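You operate a simulated robot arm through the tools that you are given. There is no shell and no other tool.

The job below is to be done with a simulated robot arm. You get a single attempt, and the scene is never put back.

JOB
Give the brown cup two shots of soup and snap on the brown lid.
Fine: slide back to the middle, cup back in its spot in the holder, no spill. Set down upright: what you pick out.

Only the result counts: the job must be done as asked and must still hold three seconds after the hand-in. Knocking over, shifting, dropping, spilling or breaking anything else fails it. Lids that push on must go on centred and level and be pressed home; caps that screw on are set level and turned clockwise until they are tight.

ROBOT AND FRAMES
A 6-joint arm with a two-finger parallel gripper, fixed in place. Base frame: the origin is at the foot of the arm, x ahead of it, y to its left, z up. Units: m, degrees, N and s.
With the tool pointing down near the work surface it reaches from about 0.26 to 0.68 m from the base axis. Its first joint turns from -66.0 to 66.0 degrees. Payload 2.9 kg.
The tool frame sits at the grasp point between the pads (the TCP): z along the fingers, y along the line on which they close. The tips reach 0.03 m beyond it. The gripper opens to 0.11 m. The fingers are 0.02 m wide and 0.01 m thick; the gripper's body (0.048 by 0.112 m) begins 0.055 m behind the TCP.
Orientation is that of the tool frame in the base frame, as a unit quaternion [w, x, y, z]. With the fingers straight down and closing along the base's y, the tool's x points along the base's -x, its y along +y and its z along -z.

CONTROLS
- The arm moves only by the tool jog_arm. Its argument "targets" is a list of rows, each an object of numbers (a shift or turn left out is 0, a gripper value left out holds the last): "x", "y", "z": the shift along the tool's x, y, z in m; "wx", "wy", "wz": the turn, a rotation vector about the tool's x, y, z in degrees; "gripper": the closure in counts, from 0 (fully open) to 255 (shut). In form: [{"x": .., "y": .., "z": .., "wx": .., "wy": .., "wz": .., "gripper": ..}, ...]. A call has 1 to 20 rows; each row shifts and turns the commanded pose from where the row before left it, along the tool's axes as they then stand. Each row takes 0.2 s and may step no farther than 0.05 m and 8.6 degrees from the row before; otherwise, or with a gripper value out of range, the whole call is refused. Where a pose cannot be reached the arm comes as near as it can. A force on the tool above 70 N (or 10 N above the force at the start of the call, whichever is more), or a blocked arm, ends the call early, and 0.2 s more pass. Each finger travels about 0.108 m/s and halts on what it meets, pressing with about 40 N; the grip force reading is that of the motor and also rises with nothing between the fingers. The clock runs only during rows and for 0.2 s after the last one: add rows that do not move to give the fingers time. It gives the time, the measured TCP pose, the force on the tool (base axes), the opening and the grip force at its end, in the units of the frame above (readings bear some noise), with the torque about the TCP (base axes, N m) and any sound that the robot's microphone picked up.
- Cameras (640 x 400 px; columns grow to the right, rows downward): "scene" is fixed at [0.0966, 0.4569, 1.3838]; the picture's right is [-0.49, -0.87, 0.00], its down [-0.49, 0.27, -0.83] and it looks along [0.72, -0.40, -0.56] (base axes); focal length 218 px, centre (320, 200). "wrist" rides on the gripper at [0.072, 0.017, -0.103] in the tool frame; the picture's right is [-0.23, 0.97, 0.00], its down [-0.76, -0.18, -0.62] and it looks along [-0.61, -0.14, 0.78] (tool axes); focal length 222 px, centre (320, 200). There is no depth. A picture from a camera that has moved, and an enlarged one, comes with that camera's place and axes in the base frame and with its lens.
- snapshot(camera): a new picture of that camera. No time passes.
- close_up(camera, box): a new picture of the part [left, top, right, bottom] of that camera's present view, enlarged. No time passes.
- job_done(): hands the job in; it is judged then, once.

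Places have to be worked out from the pictures, the camera data and where the tool is seen. Open the gripper and draw the arm clear of the work before you hand the job in, unless the task says otherwise.

The tools are called after "Request:" as name(argument=value, ...) on one line, values as JSON. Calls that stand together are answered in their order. jog_arm: Moves the arm, as the interface text tells. Its arguments: {"type":"object","properties":{"targets":{"type":"array"}},"required":["targets"]} The other tools are called the same way: snapshot (camera) takes a picture; close_up (camera, box) takes an enlarged picture of a part of a camera's view; job_done () hands the job in.

At the start:

```text
time_s: 0.0
tool_pos: [0.3654, 0.0841, 1.2818]
tcp_rot: [0.0, -0.001, 1.0, 0.0]
force: [0.2, 0.2, 0.4]
ft_torque: [-0.04, 0.02, -0.01]
finger_gap: 0.1098
grip_force: 0.0
```

scene: 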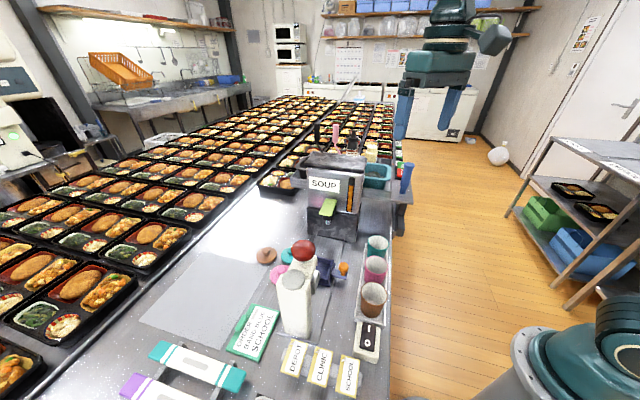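
wrist: 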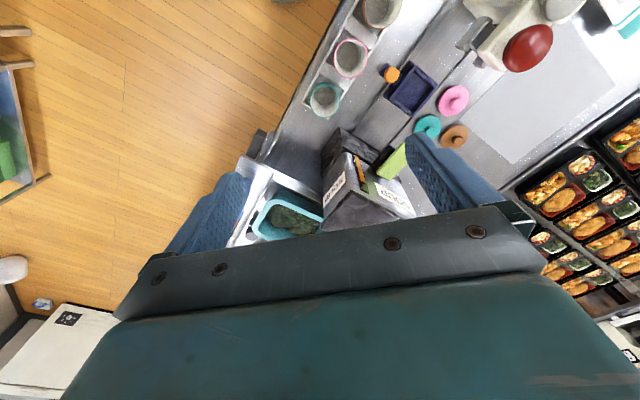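

I start by looking closely at the work area: soup machine, cups in holder, lids, and signs.

Request:
close_up(camera="scene", box=[240, 120, 430, 240])

Request:
close_up(camera="scene", box=[220, 220, 420, 345])

Request:
close_up(camera="scene", box=[100, 290, 400, 400])

Request:
close_up(camera="wrist", box=[220, 0, 560, 240])

```text
3.33 times, centred on (335, 180) of scene
camera zoom: at [0.0966, 0.4569, 1.3838], right [-0.49, -0.87, 0.0], down [-0.49, 0.27, -0.83], along [0.72, -0.4, -0.56], focal length 728 px, centre (270, 267)
```

zoom: 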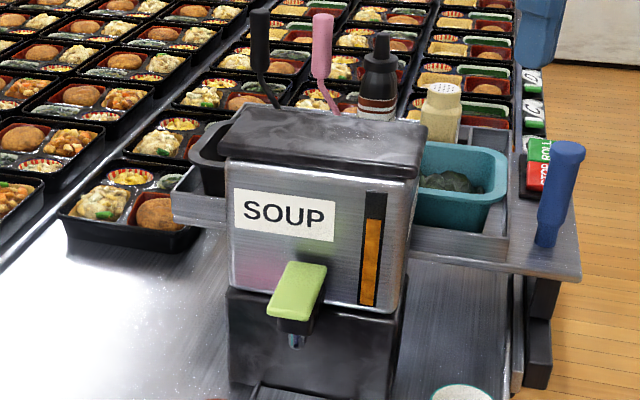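

```text
3.20 times, centred on (320, 282) of scene
camera zoom: at [0.0966, 0.4569, 1.3838], right [-0.49, -0.87, 0.0], down [-0.49, 0.27, -0.83], along [0.72, -0.4, -0.56], focal length 699 px, centre (320, -64)
```

zoom: 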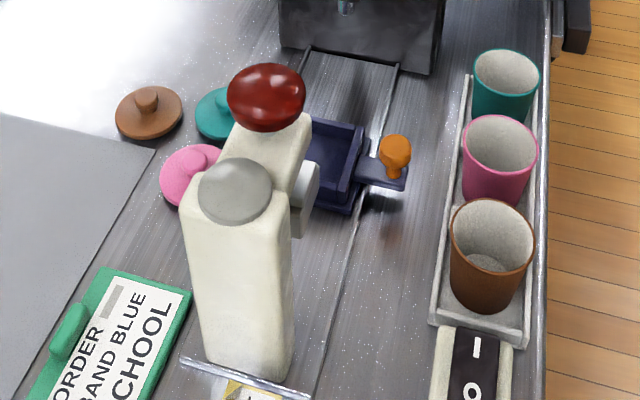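

```text
2.13 times, centred on (250, 345) of scene
camera zoom: at [0.0966, 0.4569, 1.3838], right [-0.49, -0.87, 0.0], down [-0.49, 0.27, -0.83], along [0.72, -0.4, -0.56], focal length 466 px, centre (469, -109)
```

zoom: 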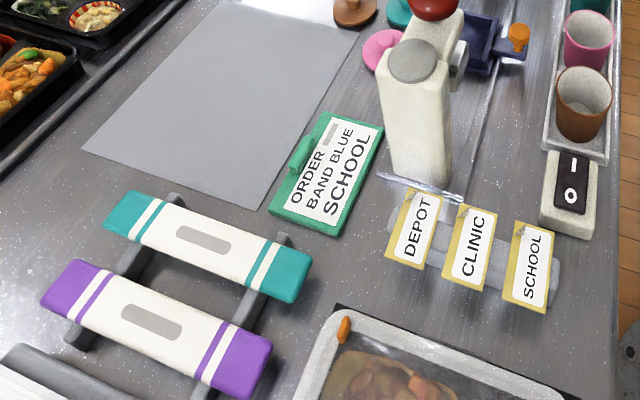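

```text
1.67 times, centred on (390, 120) of wrist
camera zoom: at [0.2941, 0.1012, 1.386], right [0.23, 0.97, 0.0], down [0.76, -0.18, 0.62], along [0.61, -0.14, -0.78], focal length 370 px, centre (203, 333)
```

zoom: 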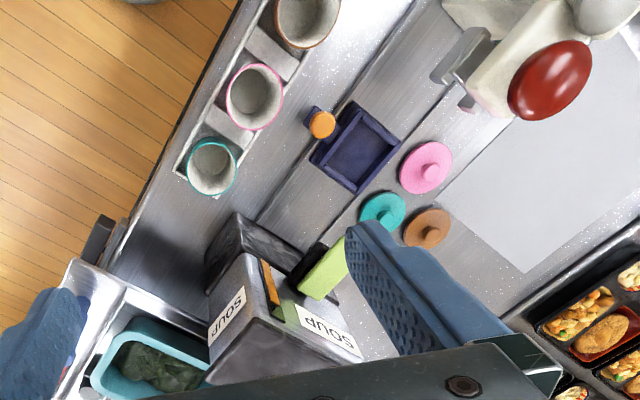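

The knob triangulates to about (0.40, 0.215, 0.91), so the table is at about z 0.87 and rotated about 45° in the base frame. I zoom in further on the press, slide and soup machine.

Request:
close_up(camera="scene", box=[265, 235, 355, 295])

Request:
close_up(camera="scene", box=[270, 270, 400, 370])

Request:
close_up(camera="scene", box=[300, 170, 400, 240])

Request:
close_up(camera="wrist", box=[430, 0, 640, 130])

Request:
close_up(camera="wrist", box=[300, 50, 480, 180])

```text
6.67 times, centred on (310, 265) of scene
camera zoom: at [0.0966, 0.4569, 1.3838], right [-0.49, -0.87, 0.0], down [-0.49, 0.27, -0.83], along [0.72, -0.4, -0.56], focal length 1456 px, centre (387, -233)
```

zoom: 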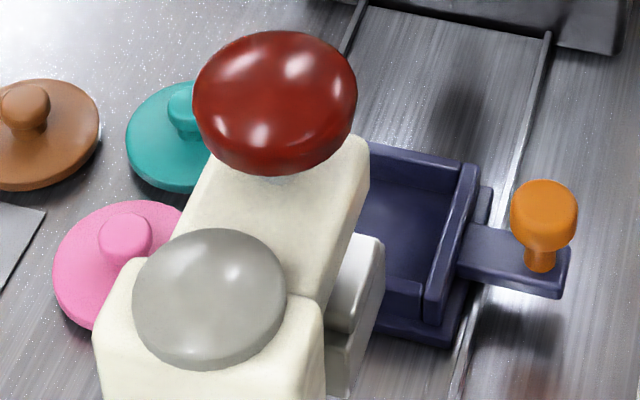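

```text
4.00 times, centred on (335, 320) of scene
camera zoom: at [0.0966, 0.4569, 1.3838], right [-0.49, -0.87, 0.0], down [-0.49, 0.27, -0.83], along [0.72, -0.4, -0.56], focal length 873 px, centre (260, -280)
```

zoom: 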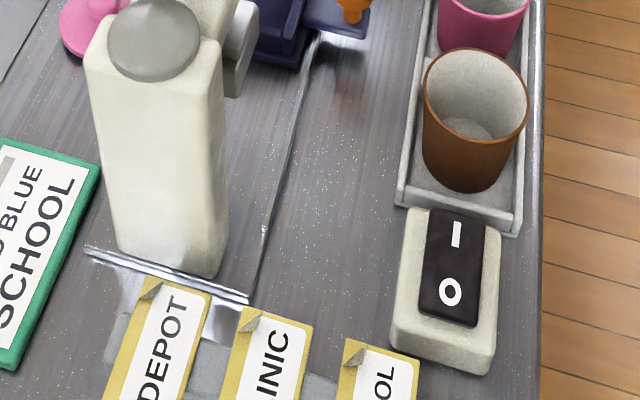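

```text
5.71 times, centred on (350, 205) of scene
camera zoom: at [0.0966, 0.4569, 1.3838], right [-0.49, -0.87, 0.0], down [-0.49, 0.27, -0.83], along [0.72, -0.4, -0.56], focal length 1248 px, centre (149, 171)
```

zoom: 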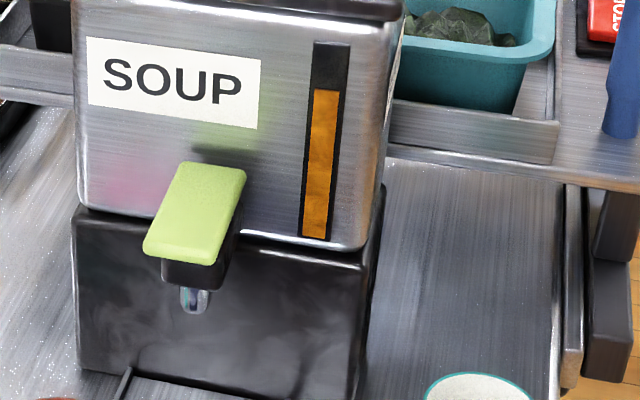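

```text
3.05 times, centred on (535, 65) of wrist
camera zoom: at [0.2941, 0.1012, 1.386], right [0.23, 0.97, 0.0], down [0.76, -0.18, 0.62], along [0.61, -0.14, -0.78], focal length 677 px, centre (-335, 611)
```

zoom: 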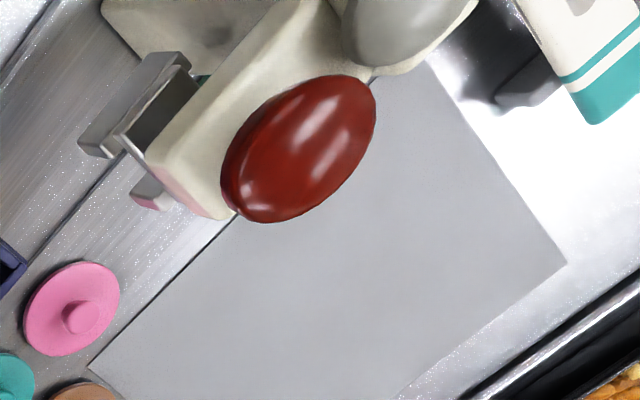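

```text
3.08 times, centred on (390, 115) of wrist
camera zoom: at [0.2941, 0.1012, 1.386], right [0.23, 0.97, 0.0], down [0.76, -0.18, 0.62], along [0.61, -0.14, -0.78], focal length 684 px, centre (105, 462)
```

zoom: 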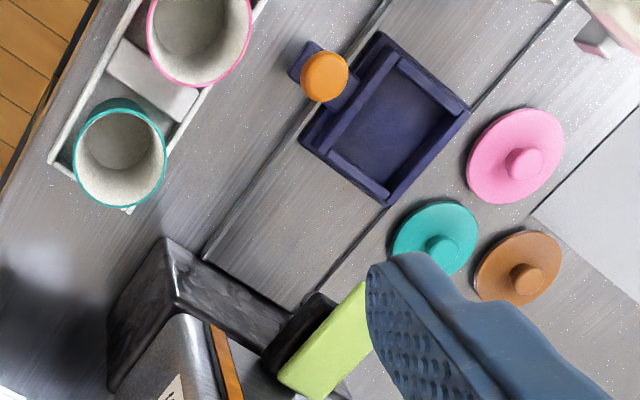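

Press head knob is near (0.376, 0.339, 1.06), slide near (0.44, 0.26), spout near (0.50, 0.20). I move over the work at a safe height and turn 45° so the tool lines up with the table, to look again.

Request:
jog_arm(targets=[{"x": -0.014, "y": 0.039, "z": 0.0}, {"x": -0.014, "y": 0.039}, {"x": -0.014, "y": 0.039}, {"x": -0.014, "y": 0.039}, {"wz": 7.5}, {"wz": 7.5}, {"wz": 7.5}, {"wz": 7.5}, {"wz": 7.5}, {"wz": 7.5}, {}])

Request:
snapshot(camera="wrist")

Request:
snapshot(camera="scene")

```text
time_s: 2.4
tool_pos: [0.422, 0.2405, 1.2829]
tcp_rot: [0.0, 0.383, 0.924, 0.0]
force: [-0.3, 0.5, 0.4]
ft_torque: [0.03, 0.02, 0.0]
finger_gap: 0.1103
grip_force: 0.0
```

```text
taken
camera wrist: at [0.3832, 0.3036, 1.386], right [0.85, 0.53, 0.0], down [0.41, -0.67, 0.62], along [0.33, -0.53, -0.78], focal length 222 px, centre (320, 200)
```

wrist: 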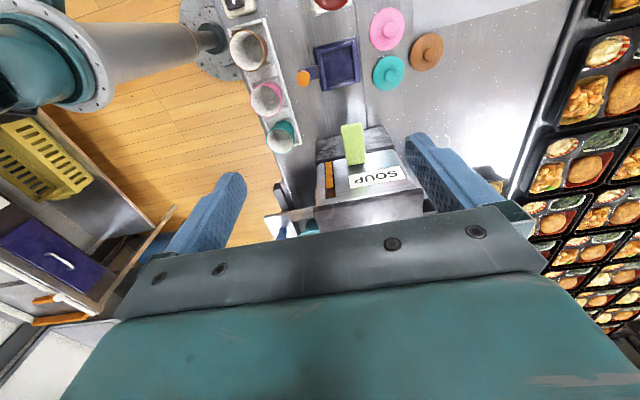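

```text
taken
```

scene: 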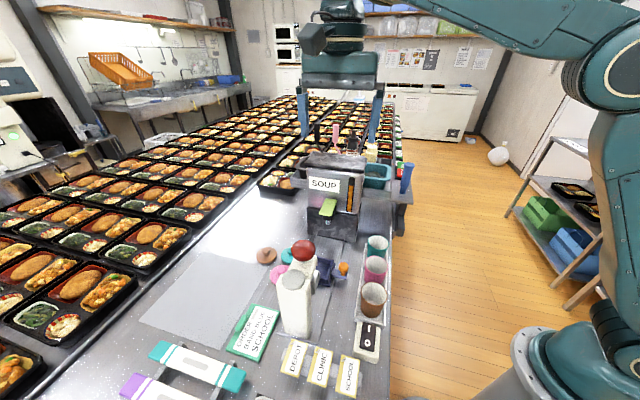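

The view now lines up with the table. I enlarge the slide, rack and soup machine region.

Request:
close_up(camera="wrist", box=[210, 0, 450, 150])

Request:
close_up(camera="wrist", box=[260, 100, 440, 240])

```text
2.67 times, centred on (330, 75) of wrist
camera zoom: at [0.3832, 0.3036, 1.386], right [0.85, 0.53, 0.0], down [0.41, -0.67, 0.62], along [0.33, -0.53, -0.78], focal length 592 px, centre (293, 533)
```

zoom: 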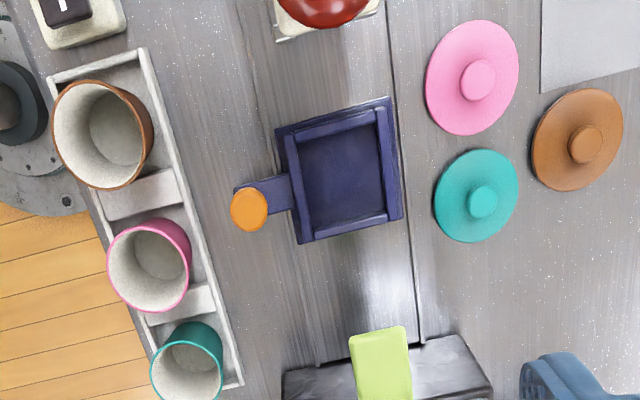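

```text
2.86 times, centred on (350, 170) of wrist
camera zoom: at [0.3832, 0.3036, 1.386], right [0.85, 0.53, 0.0], down [0.41, -0.67, 0.62], along [0.33, -0.53, -0.78], focal length 635 px, centre (234, 286)
```

zoom: 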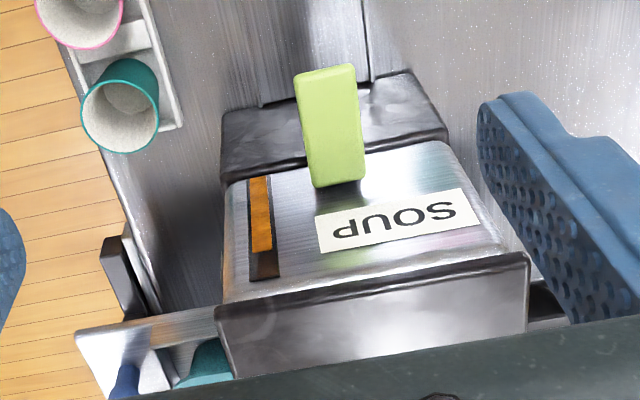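

Table axes are at exactly 45°: I use p along (0.707,-0.707) and q along (0.707,0.707). Slide centre p≈0.131, q≈0.505, press p≈0.026, spout p≈0.226, brown cup p≈0.065, q≈0.354, brown lid p≈0.147, q≈0.675. Next I turn to look at the press from the side.

Request:
jog_arm(targets=[{"wz": -7.5}, {"wz": -7.5}, {"wz": -7.5}, {"wz": -7.5}, {"wz": -7.5}, {"wz": -7.5}, {"wz": -7.5}, {"wz": -7.5}, {"wz": -7.5}, {"wz": -7.5}, {"wz": -7.5}, {"wz": -7.5}, {"x": 0.044, "y": 0.034}, {"x": 0.044, "y": 0.034}, {"z": 0.046}, {"z": 0.046}, {"z": 0.046}, {"z": 0.046}, {"z": 0.046}, {}])

Request:
snapshot(camera="wrist")

Request:
snapshot(camera="scene")

```text
refused: row 13 steps farther than a row can; nothing moved
```

```text
taken
camera wrist: at [0.3832, 0.3036, 1.386], right [0.85, 0.53, 0.0], down [0.41, -0.67, 0.62], along [0.33, -0.53, -0.78], focal length 222 px, centre (320, 200)
```

wrist: 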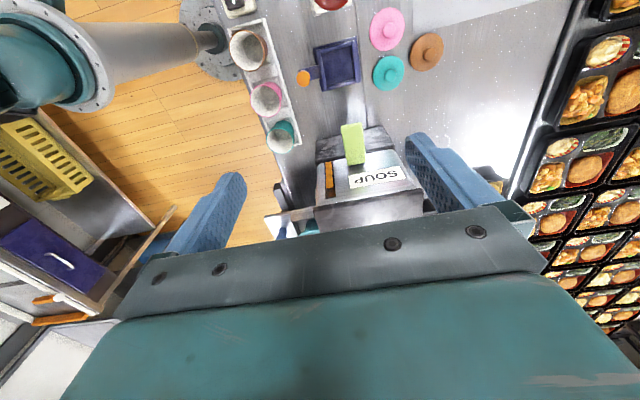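

```text
taken
```

scene: 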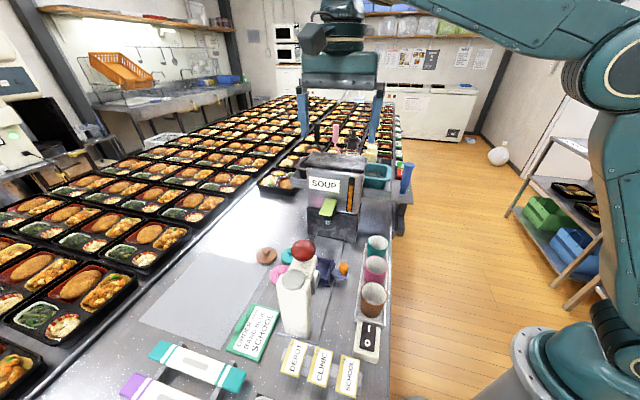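

The step combined was too large; I split it up.

Request:
jog_arm(targets=[{"wz": -8}, {"wz": -8}, {"wz": -8}, {"wz": -8}, {"wz": -8}, {"wz": -8}, {"wz": -8}, {"wz": -8}, {"wz": -8}, {"wz": -8}, {"wz": -8}, {"wz": -2, "x": 0.03}, {"x": 0.029, "y": 0.034}, {"x": 0.029, "y": 0.034}, {"z": 0.046}, {"z": 0.046}, {"z": 0.046}, {"z": 0.046}, {"z": 0.046}, {}])

Request:
snapshot(camera="wrist")

Request:
snapshot(camera="scene")

```text
time_s: 6.6
tool_pos: [0.3108, 0.2271, 1.0522]
tcp_rot: [0.0, -0.382, 0.924, -0.001]
force: [-0.1, -0.2, 0.2]
ft_torque: [-0.01, -0.01, -0.02]
finger_gap: 0.1098
grip_force: 0.1
```

```text
taken
camera wrist: at [0.2479, 0.1874, 1.1556], right [-0.53, 0.85, 0.0], down [0.66, 0.41, 0.62], along [0.53, 0.33, -0.78], focal length 222 px, centre (320, 200)
```

wrist: 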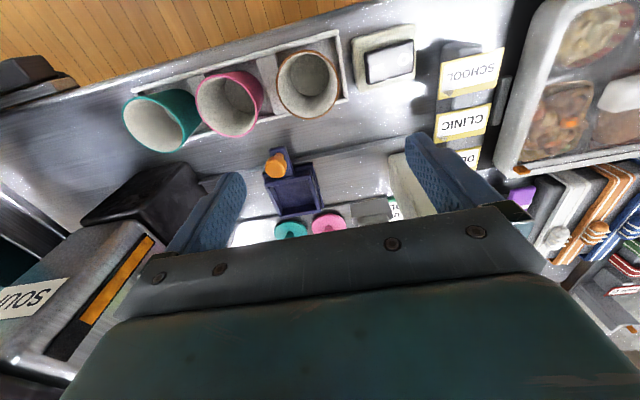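

```text
taken
```

scene: 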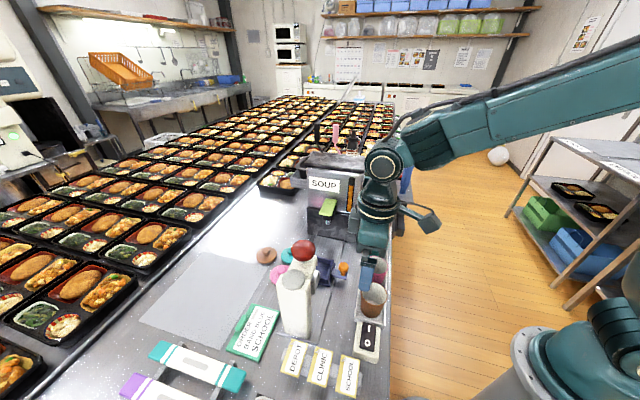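

The gripper hides forward views, so I tilt the fingers toward the press to look at its underside.

Request:
jog_arm(targets=[{"wy": -8}, {"wy": -8}, {"wy": -8}, {"wy": -8}, {"wy": -8}, {}])

Request:
snapshot(camera="wrist")

Request:
close_up(camera="wrist", box=[180, 60, 480, 220])

```text
time_s: 8.0
tool_pos: [0.3105, 0.2268, 1.0526]
tcp_rot: [0.316, -0.36, 0.868, 0.131]
force: [-0.1, 0.2, -1.0]
ft_torque: [0.0, 0.02, 0.01]
finger_gap: 0.1098
grip_force: 0.0
```

```text
taken
camera wrist: at [0.2133, 0.1526, 1.0853], right [-0.57, 0.81, 0.15], down [0.25, 0.0, 0.97], along [0.78, 0.58, -0.21], focal length 222 px, centre (320, 200)
```

wrist: 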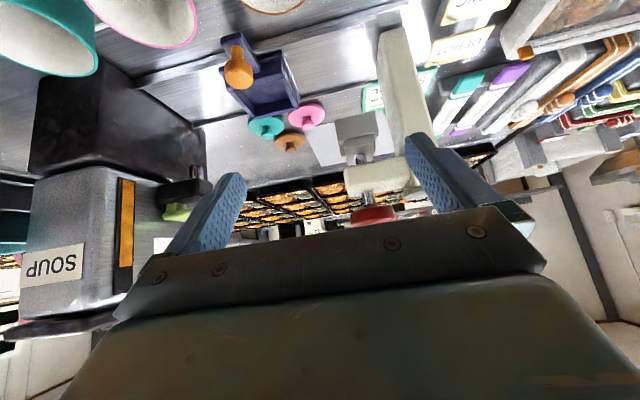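

```text
2.13 times, centred on (330, 140) of wrist
camera zoom: at [0.2133, 0.1526, 1.0853], right [-0.57, 0.81, 0.15], down [0.25, 0.0, 0.97], along [0.78, 0.58, -0.21], focal length 474 px, centre (299, 328)
```

zoom: 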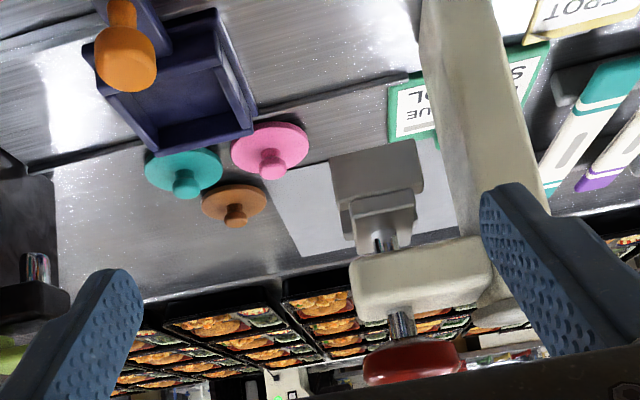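

The press is a rod with the red knob above and a gray pusher block below (bottom about z 0.95). Now I check the rocker switch's state in the scene view.

Request:
close_up(camera="scene", box=[345, 305, 395, 370])

Request:
close_up(camera="wrist", box=[0, 60, 240, 260])

```text
6.15 times, centred on (370, 338) of scene
camera zoom: at [0.0966, 0.4569, 1.3838], right [-0.49, -0.87, 0.0], down [-0.49, 0.27, -0.83], along [0.72, -0.4, -0.56], focal length 1344 px, centre (12, -646)
```

zoom: 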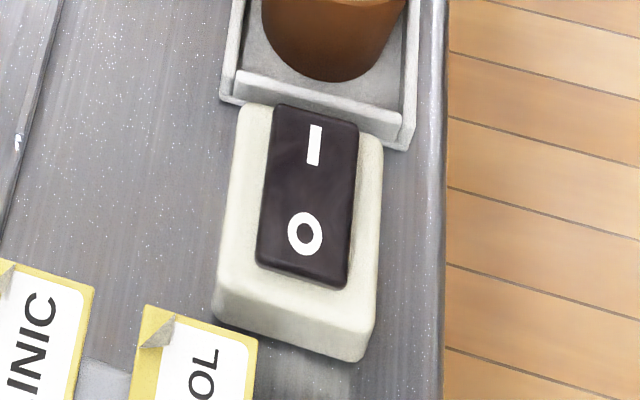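

```text
2.00 times, centred on (120, 160) of wrist
camera zoom: at [0.2133, 0.1526, 1.0853], right [-0.57, 0.81, 0.15], down [0.25, 0.0, 0.97], along [0.78, 0.58, -0.21], focal length 444 px, centre (720, 280)
```

zoom: 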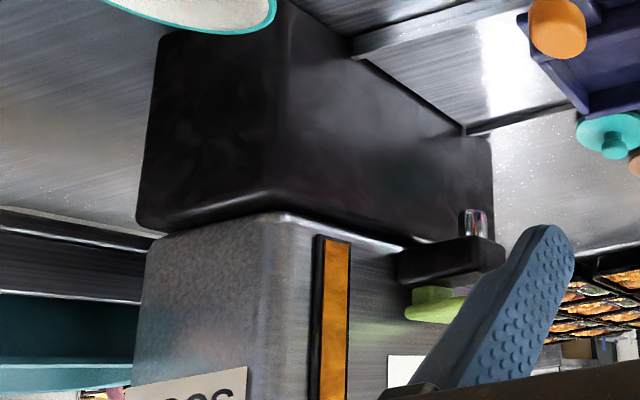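

The rocker's I end appears raised (O pressed, i.e. off) — I'll test by ear later with the cup under the spout. Now I return to vertical, turn so the fingers close across the rack (along q), and hover over the brown cup.

Request:
jog_arm(targets=[{"wy": 8}, {"wy": 8}, {"wy": 8}, {"wy": 8}, {"wy": 8}, {"wz": 7.5}, {"wz": 7.5}, {"wz": 7.5}, {"wz": 7.5}, {"wz": 7.5}, {"wz": 7.5}, {"wz": 7.5}, {"wz": 7.5}, {"wz": 7.5}, {"wz": 7.5}, {"wz": 7.5}, {"wz": 7.5}, {"x": -0.0066, "y": -0.026}, {}])

Request:
snapshot(camera="wrist")

Request:
close_up(camera="wrist", box=[220, 0, 480, 200])

```text
time_s: 12.0
tool_pos: [0.2969, 0.2047, 1.0518]
tcp_rot: [-0.001, 0.383, 0.924, 0.0]
force: [0.9, 0.2, 0.2]
ft_torque: [-0.01, 0.01, 0.01]
finger_gap: 0.1103
grip_force: 0.1
```

```text
taken
camera wrist: at [0.258, 0.267, 1.1554], right [0.85, 0.53, 0.0], down [0.41, -0.67, 0.62], along [0.33, -0.53, -0.78], focal length 222 px, centre (320, 200)
```

wrist: 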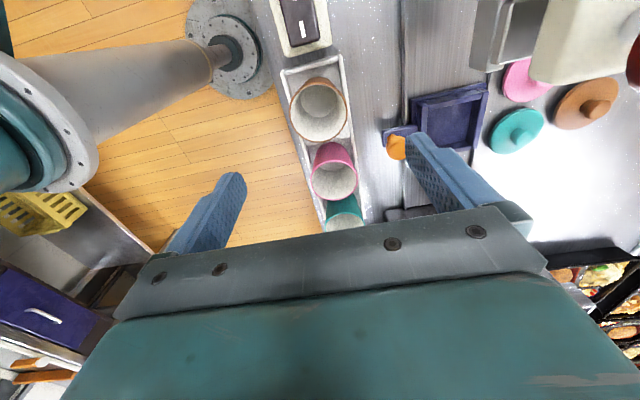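

```text
2.00 times, centred on (350, 100) of wrist
camera zoom: at [0.258, 0.267, 1.1554], right [0.85, 0.53, 0.0], down [0.41, -0.67, 0.62], along [0.33, -0.53, -0.78], focal length 444 px, centre (260, 400)
```

zoom: 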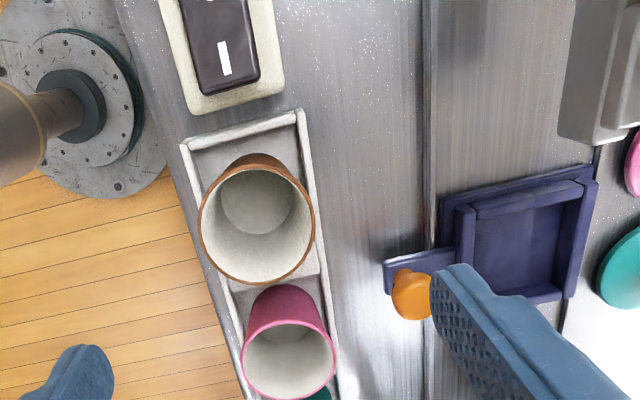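

The brown cup's rim is centred at p≈0.065, q≈0.353, z≈0.92, diameter ≈0.061. I descend so the tips stay above the rack walls, then grip.

Request:
jog_arm(targets=[{"y": -0.0015, "z": 0.034}, {"z": 0.034}, {"z": 0.034}, {"z": 0.033}, {}])

Request:
snapshot(camera="wrist")

Request:
close_up(camera="scene", box=[310, 240, 430, 340])

```text
time_s: 13.2
tool_pos: [0.295, 0.202, 0.9155]
tcp_rot: [0.0, 0.383, 0.924, 0.0]
force: [-0.5, -0.6, 0.0]
ft_torque: [0.02, 0.01, -0.02]
finger_gap: 0.1102
grip_force: 0.0
```

```text
taken
camera wrist: at [0.2566, 0.2655, 1.0203], right [0.85, 0.53, 0.0], down [0.41, -0.66, 0.62], along [0.33, -0.53, -0.78], focal length 222 px, centre (320, 200)
```

wrist: 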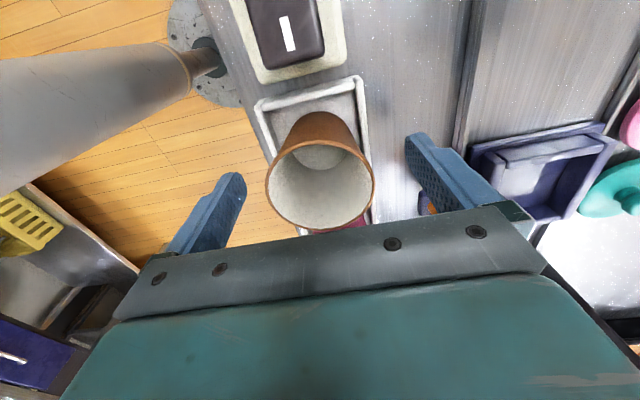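

```text
4.00 times, centred on (370, 290) of scene
camera zoom: at [0.0966, 0.4569, 1.3838], right [-0.49, -0.87, 0.0], down [-0.49, 0.27, -0.83], along [0.72, -0.4, -0.56], focal length 873 px, centre (120, -160)
```

zoom: 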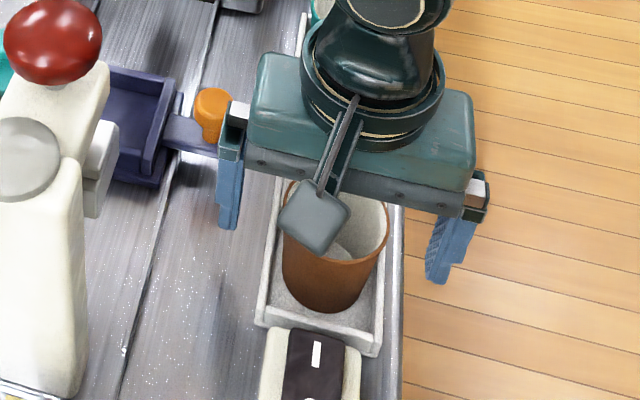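

The rim sits right at the TCP level and is centred between the fingers. I close the fingers.

Request:
jog_arm(targets=[{"gripper": 60}, {"gripper": 110}, {"gripper": 150}, {"gripper": 150}, {"gripper": 150}])

Request:
snapshot(camera="wrist")

```text
time_s: 14.4
tool_pos: [0.2953, 0.2007, 0.9168]
tcp_rot: [0.0, 0.383, 0.924, 0.0]
force: [-0.4, -0.9, -0.5]
ft_torque: [0.0, 0.0, -0.01]
finger_gap: 0.0584
grip_force: 40.0
```

```text
taken
camera wrist: at [0.2566, 0.2656, 1.0207], right [0.85, 0.53, 0.0], down [0.41, -0.66, 0.62], along [0.33, -0.53, -0.78], focal length 222 px, centre (320, 200)
```

wrist: 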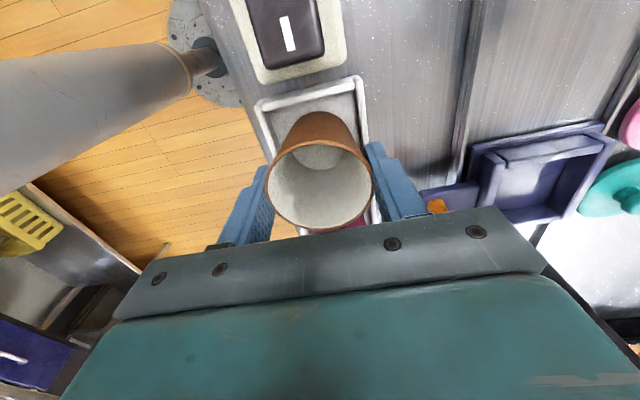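

Cup is gripped (gap 0.058). I lift it, turn 90° so the camera will stay clear of press and paddle, and move over the slide centre (p≈0.132, q≈0.506).

Request:
jog_arm(targets=[{"z": -0.02}, {"z": -0.04}, {"z": -0.04}, {"z": -0.05}, {"wz": -8}, {"wz": -8}, {"wz": -8}, {"wz": -8}, {"wz": -8}, {"wz": -8}, {"wz": -8}, {"wz": -8}, {"wz": -8}, {"wz": -8}, {"wz": -8}, {"wz": -2}, {}])

Request:
snapshot(camera="wrist")

Request:
snapshot(camera="scene")

```text
time_s: 18.0
tool_pos: [0.2956, 0.2026, 1.0678]
tcp_rot: [0.0, -0.384, 0.923, 0.0]
force: [0.0, 0.0, 0.2]
ft_torque: [0.02, 0.0, -0.01]
finger_gap: 0.0584
grip_force: 39.6
```

```text
taken
camera wrist: at [0.2334, 0.1636, 1.1711], right [-0.53, 0.85, 0.0], down [0.66, 0.41, 0.62], along [0.53, 0.33, -0.78], focal length 222 px, centre (320, 200)
```

wrist: 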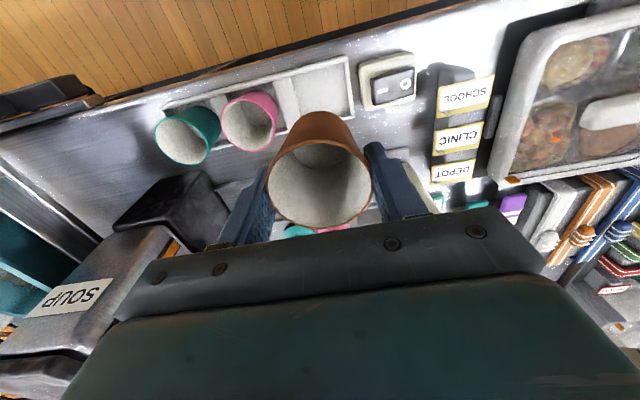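

```text
taken
```

scene: 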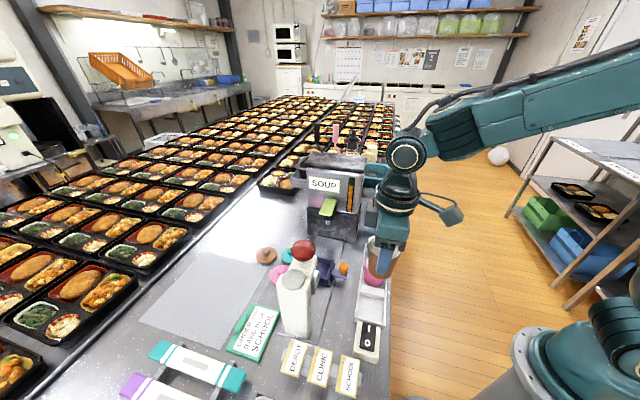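

Cup is held upright. I check the rocker and rack in an enlarged view before moving on.

Request:
close_up(camera="wrist", box=[340, 30, 440, 130])

Request:
close_up(camera="scene", box=[330, 290, 400, 370])

Request:
close_up(camera="scene", box=[280, 235, 360, 300])

```text
4.00 times, centred on (390, 80) of wrist
camera zoom: at [0.2334, 0.1636, 1.1711], right [-0.53, 0.85, 0.0], down [0.66, 0.41, 0.62], along [0.53, 0.33, -0.78], focal length 888 px, centre (40, 680)
```

zoom: 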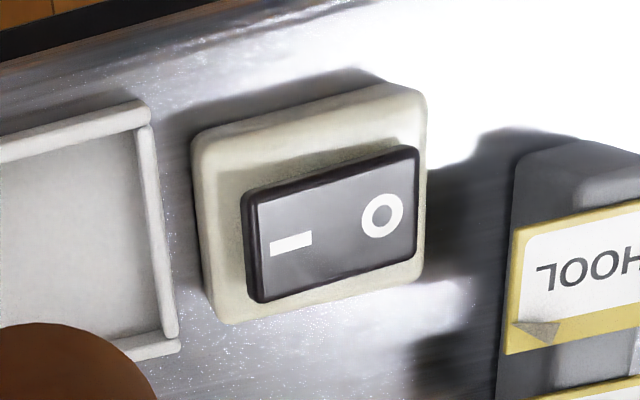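

```text
5.00 times, centred on (365, 330) of scene
camera zoom: at [0.0966, 0.4569, 1.3838], right [-0.49, -0.87, 0.0], down [-0.49, 0.27, -0.83], along [0.72, -0.4, -0.56], focal length 1092 px, centre (95, -450)
```

zoom: 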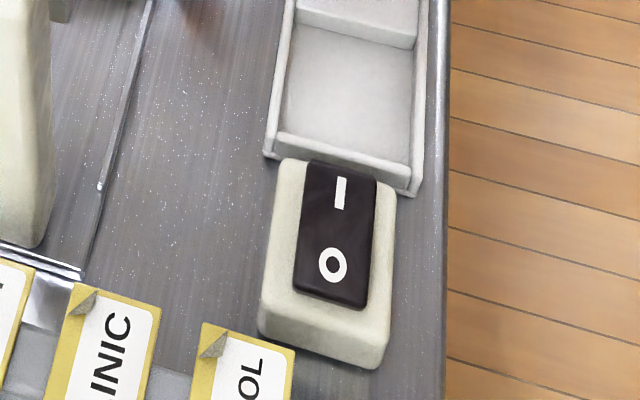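

```text
6.15 times, centred on (320, 268) of scene
camera zoom: at [0.0966, 0.4569, 1.3838], right [-0.49, -0.87, 0.0], down [-0.49, 0.27, -0.83], along [0.72, -0.4, -0.56], focal length 1344 px, centre (320, -215)
```

zoom: 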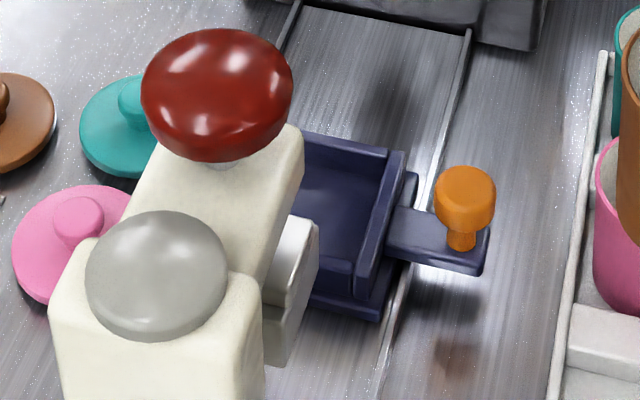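

Rocker state is still unclear, so I'll test with the cup in place. Now I carry the cup over the slide and lower to just above it.

Request:
jog_arm(targets=[{"y": -0.033}, {"y": -0.033}, {"x": -0.04}, {"x": -0.04}, {"x": -0.04}, {"x": -0.034}, {"z": 0.04}, {"z": 0.04}, {"z": 0.02}, {}])

Request:
snapshot(camera="wrist")

Request:
close_up(camera="scene", box=[270, 200, 400, 300])

```text
time_s: 20.2
tool_pos: [0.4514, 0.2664, 0.9662]
tcp_rot: [0.001, -0.382, 0.924, 0.0]
force: [0.0, -0.1, -1.0]
ft_torque: [0.0, 0.03, 0.01]
finger_gap: 0.0585
grip_force: 40.3
```

```text
taken
camera wrist: at [0.389, 0.227, 1.0706], right [-0.53, 0.85, 0.0], down [0.66, 0.41, 0.62], along [0.53, 0.33, -0.78], focal length 222 px, centre (320, 200)
```

wrist: 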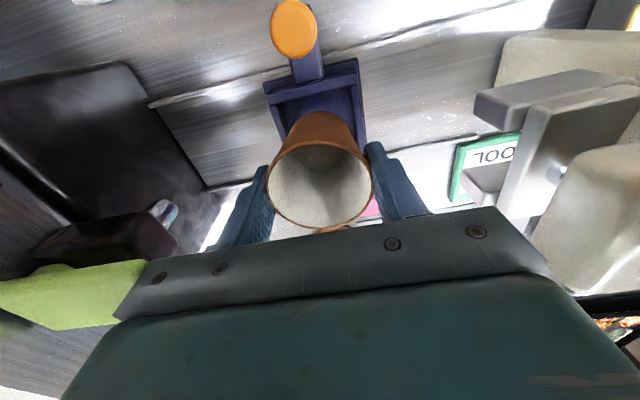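

```text
4.00 times, centred on (335, 250) of scene
camera zoom: at [0.0966, 0.4569, 1.3838], right [-0.49, -0.87, 0.0], down [-0.49, 0.27, -0.83], along [0.72, -0.4, -0.56], focal length 873 px, centre (260, 0)
```

zoom: 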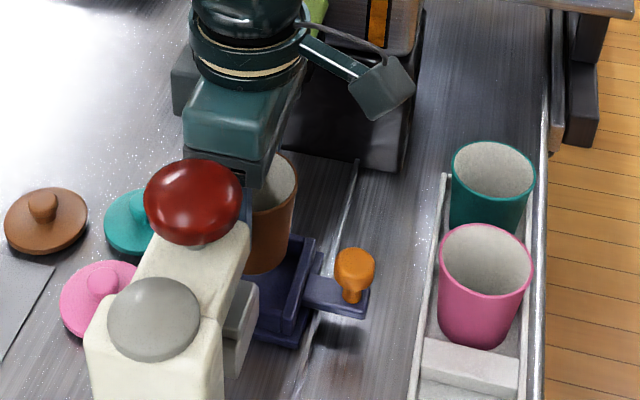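

Body edge passes about 1 cm from the paddle tip, so I bias 3 mm toward the press, and lower in small steps, watching the force.

Request:
jog_arm(targets=[{"y": 0.003, "x": 0.0015}, {"z": 0.01}, {"z": 0.01}, {"z": 0.006}, {}])

Request:
snapshot(camera="wrist")

Request:
close_up(camera="scene", box=[290, 180, 380, 290])

```text
time_s: 21.4
tool_pos: [0.448, 0.2668, 0.9417]
tcp_rot: [0.0, -0.383, 0.924, 0.0]
force: [0.4, -0.4, -0.6]
ft_torque: [-0.02, 0.01, -0.01]
finger_gap: 0.0584
grip_force: 40.0
```

```text
taken
camera wrist: at [0.3859, 0.2274, 1.0448], right [-0.53, 0.85, 0.0], down [0.66, 0.41, 0.62], along [0.53, 0.33, -0.78], focal length 222 px, centre (320, 200)
```

wrist: 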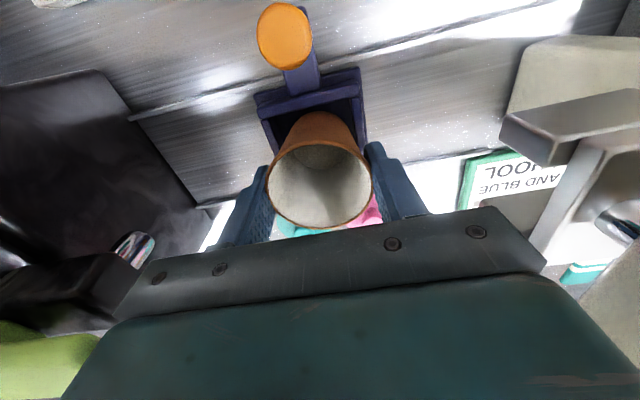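

```text
3.64 times, centred on (335, 235) of scene
camera zoom: at [0.0966, 0.4569, 1.3838], right [-0.49, -0.87, 0.0], down [-0.49, 0.27, -0.83], along [0.72, -0.4, -0.56], focal length 794 px, centre (266, 73)
```

zoom: 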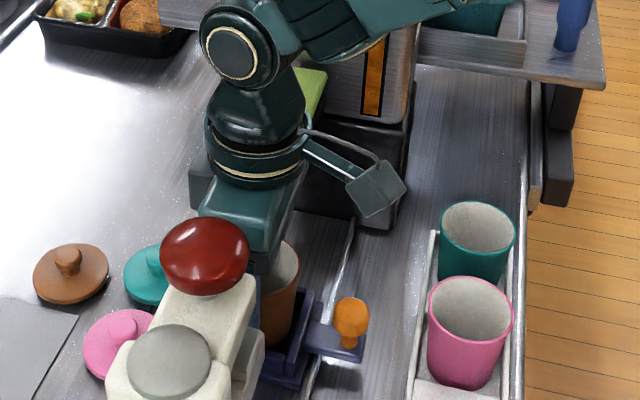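

Aligned over the recess, no contact yet. I continue down in small steps.

Request:
jog_arm(targets=[{"z": 0.004}, {"z": 0.004}, {}])

Request:
close_up(camera="wrist", box=[220, 40, 420, 240])

```text
time_s: 22.2
tool_pos: [0.4477, 0.2664, 0.9337]
tcp_rot: [0.0, -0.383, 0.924, 0.001]
force: [-0.1, 0.3, -0.3]
ft_torque: [0.03, 0.0, 0.01]
finger_gap: 0.0582
grip_force: 40.2
```

```text
2.00 times, centred on (320, 140) of wrist
camera zoom: at [0.3857, 0.2275, 1.0371], right [-0.53, 0.85, 0.0], down [0.66, 0.41, 0.62], along [0.53, 0.33, -0.78], focal length 444 px, centre (320, 320)
```

zoom: 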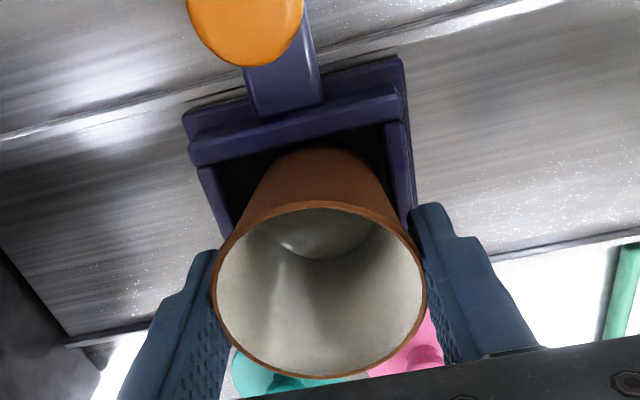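

Cup base is inside the recess outline. Continuing down in 3 mm steps until contact registers.

Request:
jog_arm(targets=[{"z": 0.003}, {"z": 0.003}, {}])

Request:
jog_arm(targets=[{"z": 0.002}, {}])

Request:
jog_arm(targets=[{"z": 0.002}, {}])

```text
time_s: 23.0
tool_pos: [0.4489, 0.267, 0.93]
tcp_rot: [0.004, -0.383, 0.924, 0.001]
force: [-4.9, -4.6, 34.5]
ft_torque: [-0.21, 0.24, 0.01]
finger_gap: 0.0586
grip_force: 39.8
```

```text
time_s: 23.6
tool_pos: [0.4493, 0.2675, 0.9282]
tcp_rot: [0.004, -0.382, 0.924, 0.002]
force: [0.6, 0.1, 36.9]
ft_torque: [0.13, -0.12, 0.0]
finger_gap: 0.0582
grip_force: 40.4
```

```text
time_s: 24.2
tool_pos: [0.4506, 0.2668, 0.9274]
tcp_rot: [0.005, -0.382, 0.924, 0.002]
force: [-0.2, 1.1, 38.2]
ft_torque: [0.06, -0.03, -0.01]
finger_gap: 0.0582
grip_force: 39.5
```

Contact at z≈0.931. I back off slightly to relieve the load and look at how the cup sits.

Request:
jog_arm(targets=[{"z": -0.004}, {}])

Request:
close_up(camera="wrist", box=[220, 40, 420, 240])

Request:
close_up(camera="scene", box=[310, 240, 360, 290])

```text
time_s: 24.8
tool_pos: [0.448, 0.2657, 0.9278]
tcp_rot: [0.001, -0.384, 0.924, 0.0]
force: [5.3, 4.9, 13.3]
ft_torque: [0.35, -0.41, -0.02]
finger_gap: 0.0582
grip_force: 39.9
```

```text
2.00 times, centred on (320, 140) of wrist
camera zoom: at [0.3863, 0.2271, 1.031], right [-0.53, 0.85, 0.0], down [0.66, 0.41, 0.62], along [0.53, 0.33, -0.78], focal length 444 px, centre (320, 320)
```

zoom: 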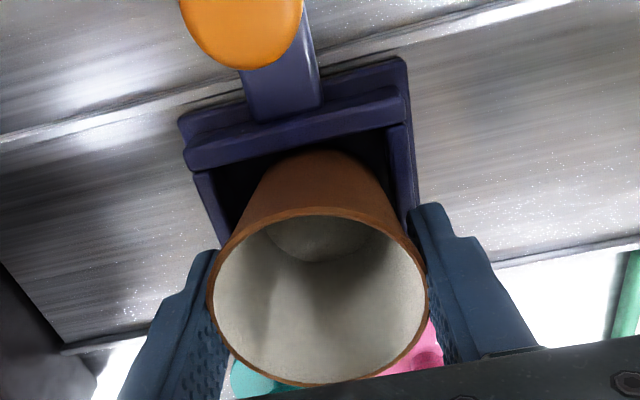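

```text
8.00 times, centred on (335, 265) of scene
camera zoom: at [0.0966, 0.4569, 1.3838], right [-0.49, -0.87, 0.0], down [-0.49, 0.27, -0.83], along [0.72, -0.4, -0.56], focal length 1747 px, centre (200, -320)
```

zoom: 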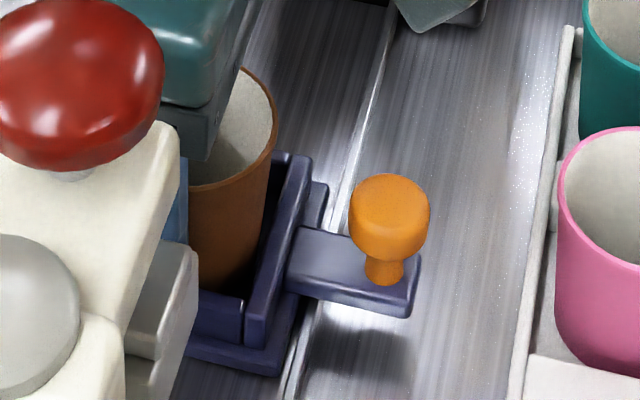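

The cup's base is down inside the recess. I relieve a bit more, then open the fingers partially (gap ≈0.078).

Request:
jog_arm(targets=[{"z": -0.001}, {"gripper": 130}, {"gripper": 110}, {"gripper": 90}, {"gripper": 75}, {"gripper": 75}])

Request:
snapshot(camera="wrist")

```text
time_s: 26.2
tool_pos: [0.4489, 0.2665, 0.928]
tcp_rot: [0.0, -0.383, 0.924, 0.0]
force: [1.0, 0.1, 0.4]
ft_torque: [0.01, 0.03, 0.01]
finger_gap: 0.0778
grip_force: 0.0
```

```text
taken
camera wrist: at [0.3864, 0.2269, 1.032], right [-0.53, 0.85, 0.0], down [0.66, 0.41, 0.62], along [0.53, 0.33, -0.78], focal length 222 px, centre (320, 200)
```

wrist: 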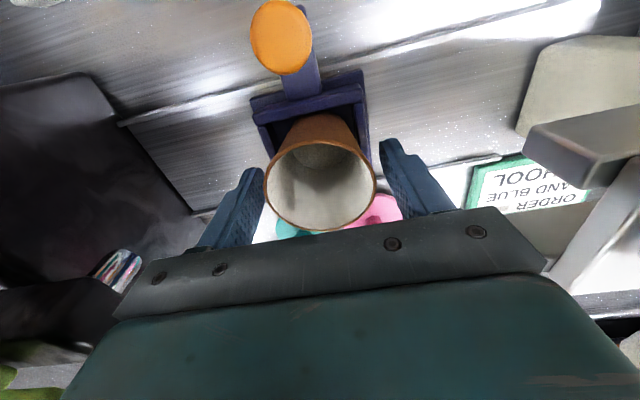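

Cup is released and standing in the slide. I lift straight up and view the result and the knob.

Request:
jog_arm(targets=[{"z": -0.02}, {"z": -0.04}, {"z": -0.04}, {"z": -0.05}, {"x": 0.04}, {"x": 0.04}, {}])

Request:
snapshot(camera="wrist")

Request:
close_up(camera="wrist", box=[200, 60, 420, 220])

Request:
close_up(camera="scene", box=[310, 240, 360, 290])

```text
time_s: 27.8
tool_pos: [0.3921, 0.2101, 1.0782]
tcp_rot: [0.0, -0.383, 0.924, 0.0]
force: [-0.5, 0.1, 0.9]
ft_torque: [-0.01, 0.03, 0.04]
finger_gap: 0.0775
grip_force: 0.1
```

```text
taken
camera wrist: at [0.3297, 0.1701, 1.1817], right [-0.53, 0.85, 0.0], down [0.66, 0.41, 0.62], along [0.53, 0.33, -0.78], focal length 222 px, centre (320, 200)
```

wrist: 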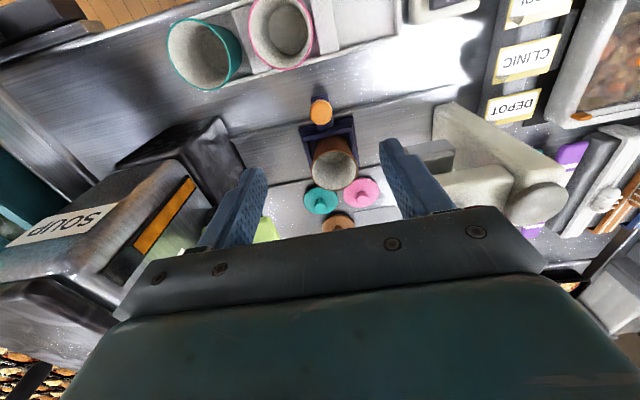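

```text
2.50 times, centred on (310, 140) of wrist
camera zoom: at [0.3297, 0.1701, 1.1817], right [-0.53, 0.85, 0.0], down [0.66, 0.41, 0.62], along [0.53, 0.33, -0.78], focal length 555 px, centre (345, 350)
```

zoom: 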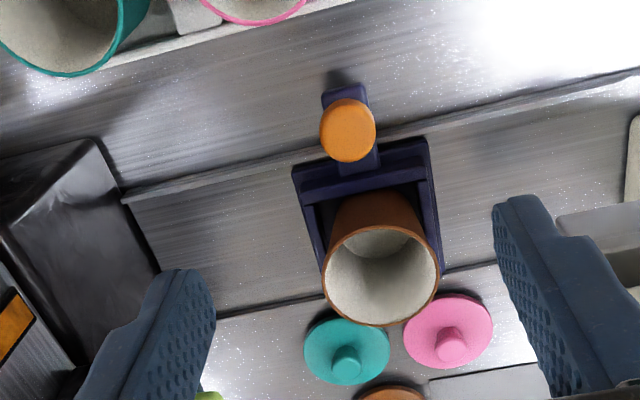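

```text
8.00 times, centred on (335, 265) of scene
camera zoom: at [0.0966, 0.4568, 1.3838], right [-0.49, -0.87, 0.0], down [-0.49, 0.27, -0.83], along [0.72, -0.4, -0.56], focal length 1747 px, centre (200, -320)
```

zoom: 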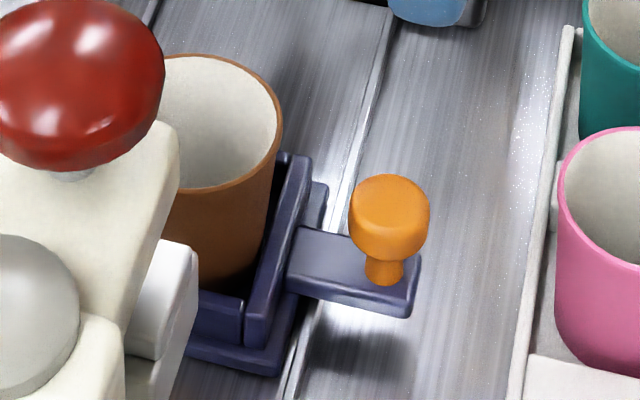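

Cup stands level in the slide. The knob cap is at p≈0.131, q≈0.436, z≈0.907, Ø≈0.026. I tilt the tool 35° (body leaning back from the machine) before gripping the knob.

Request:
jog_arm(targets=[{"wy": -8}, {"wy": -8}, {"wy": -8}, {"wy": -8}, {"wy": -3}, {}])

Request:
snapshot(camera="wrist")

Request:
snapshot(camera="scene")

```text
time_s: 29.2
tool_pos: [0.3918, 0.2098, 1.079]
tcp_rot: [0.279, -0.365, 0.881, 0.115]
force: [-0.3, 0.2, -0.3]
ft_torque: [0.01, -0.04, 0.01]
finger_gap: 0.0778
grip_force: 0.0
```

```text
taken
camera wrist: at [0.2969, 0.1377, 1.1218], right [-0.56, 0.82, 0.13], down [0.31, 0.06, 0.95], along [0.77, 0.57, -0.29], focal length 222 px, centre (320, 200)
```

wrist: 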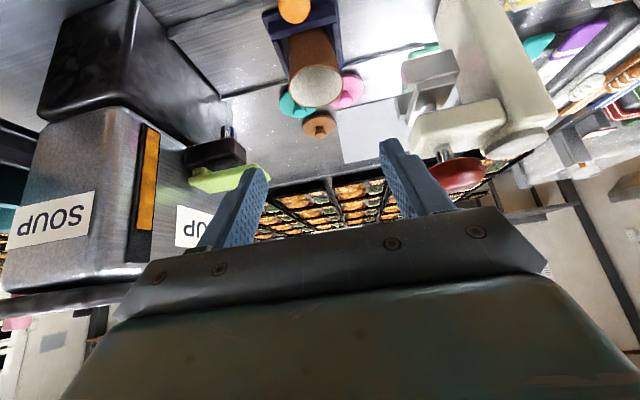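

```text
taken
```

scene: 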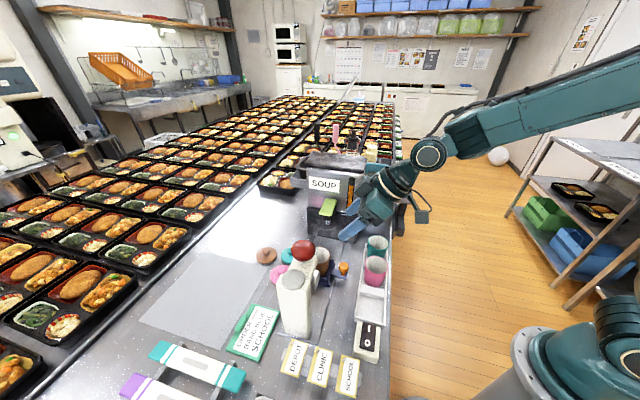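

The tilted view also shows the press clearly; I enlarge it and the soup machine before going on.

Request:
close_up(camera="wrist", box=[360, 20, 560, 200])

Request:
close_up(camera="wrist", box=[20, 0, 300, 220])

```text
2.22 times, centred on (460, 110) of wrist
camera zoom: at [0.2969, 0.1377, 1.1218], right [-0.56, 0.82, 0.13], down [0.31, 0.06, 0.95], along [0.77, 0.57, -0.29], focal length 494 px, centre (9, 400)
```

zoom: 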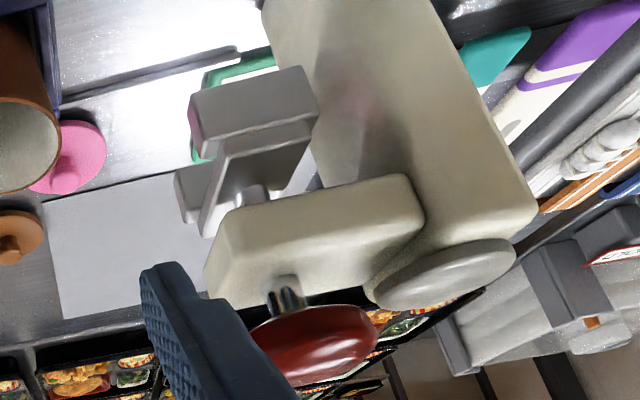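

```text
1.82 times, centred on (160, 110) of wrist
camera zoom: at [0.2969, 0.1377, 1.1218], right [-0.56, 0.82, 0.13], down [0.31, 0.06, 0.95], along [0.77, 0.57, -0.29], focal length 404 px, centre (611, 364)
```

zoom: 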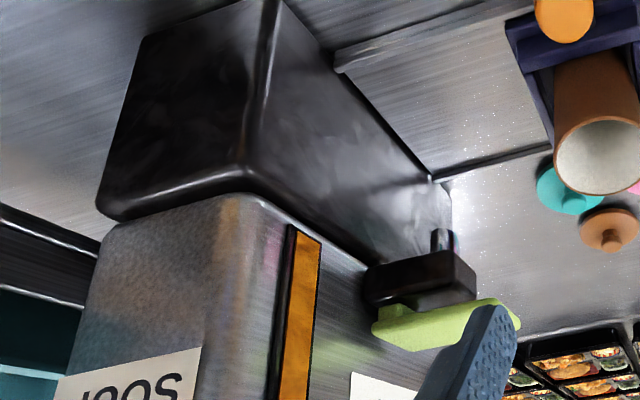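

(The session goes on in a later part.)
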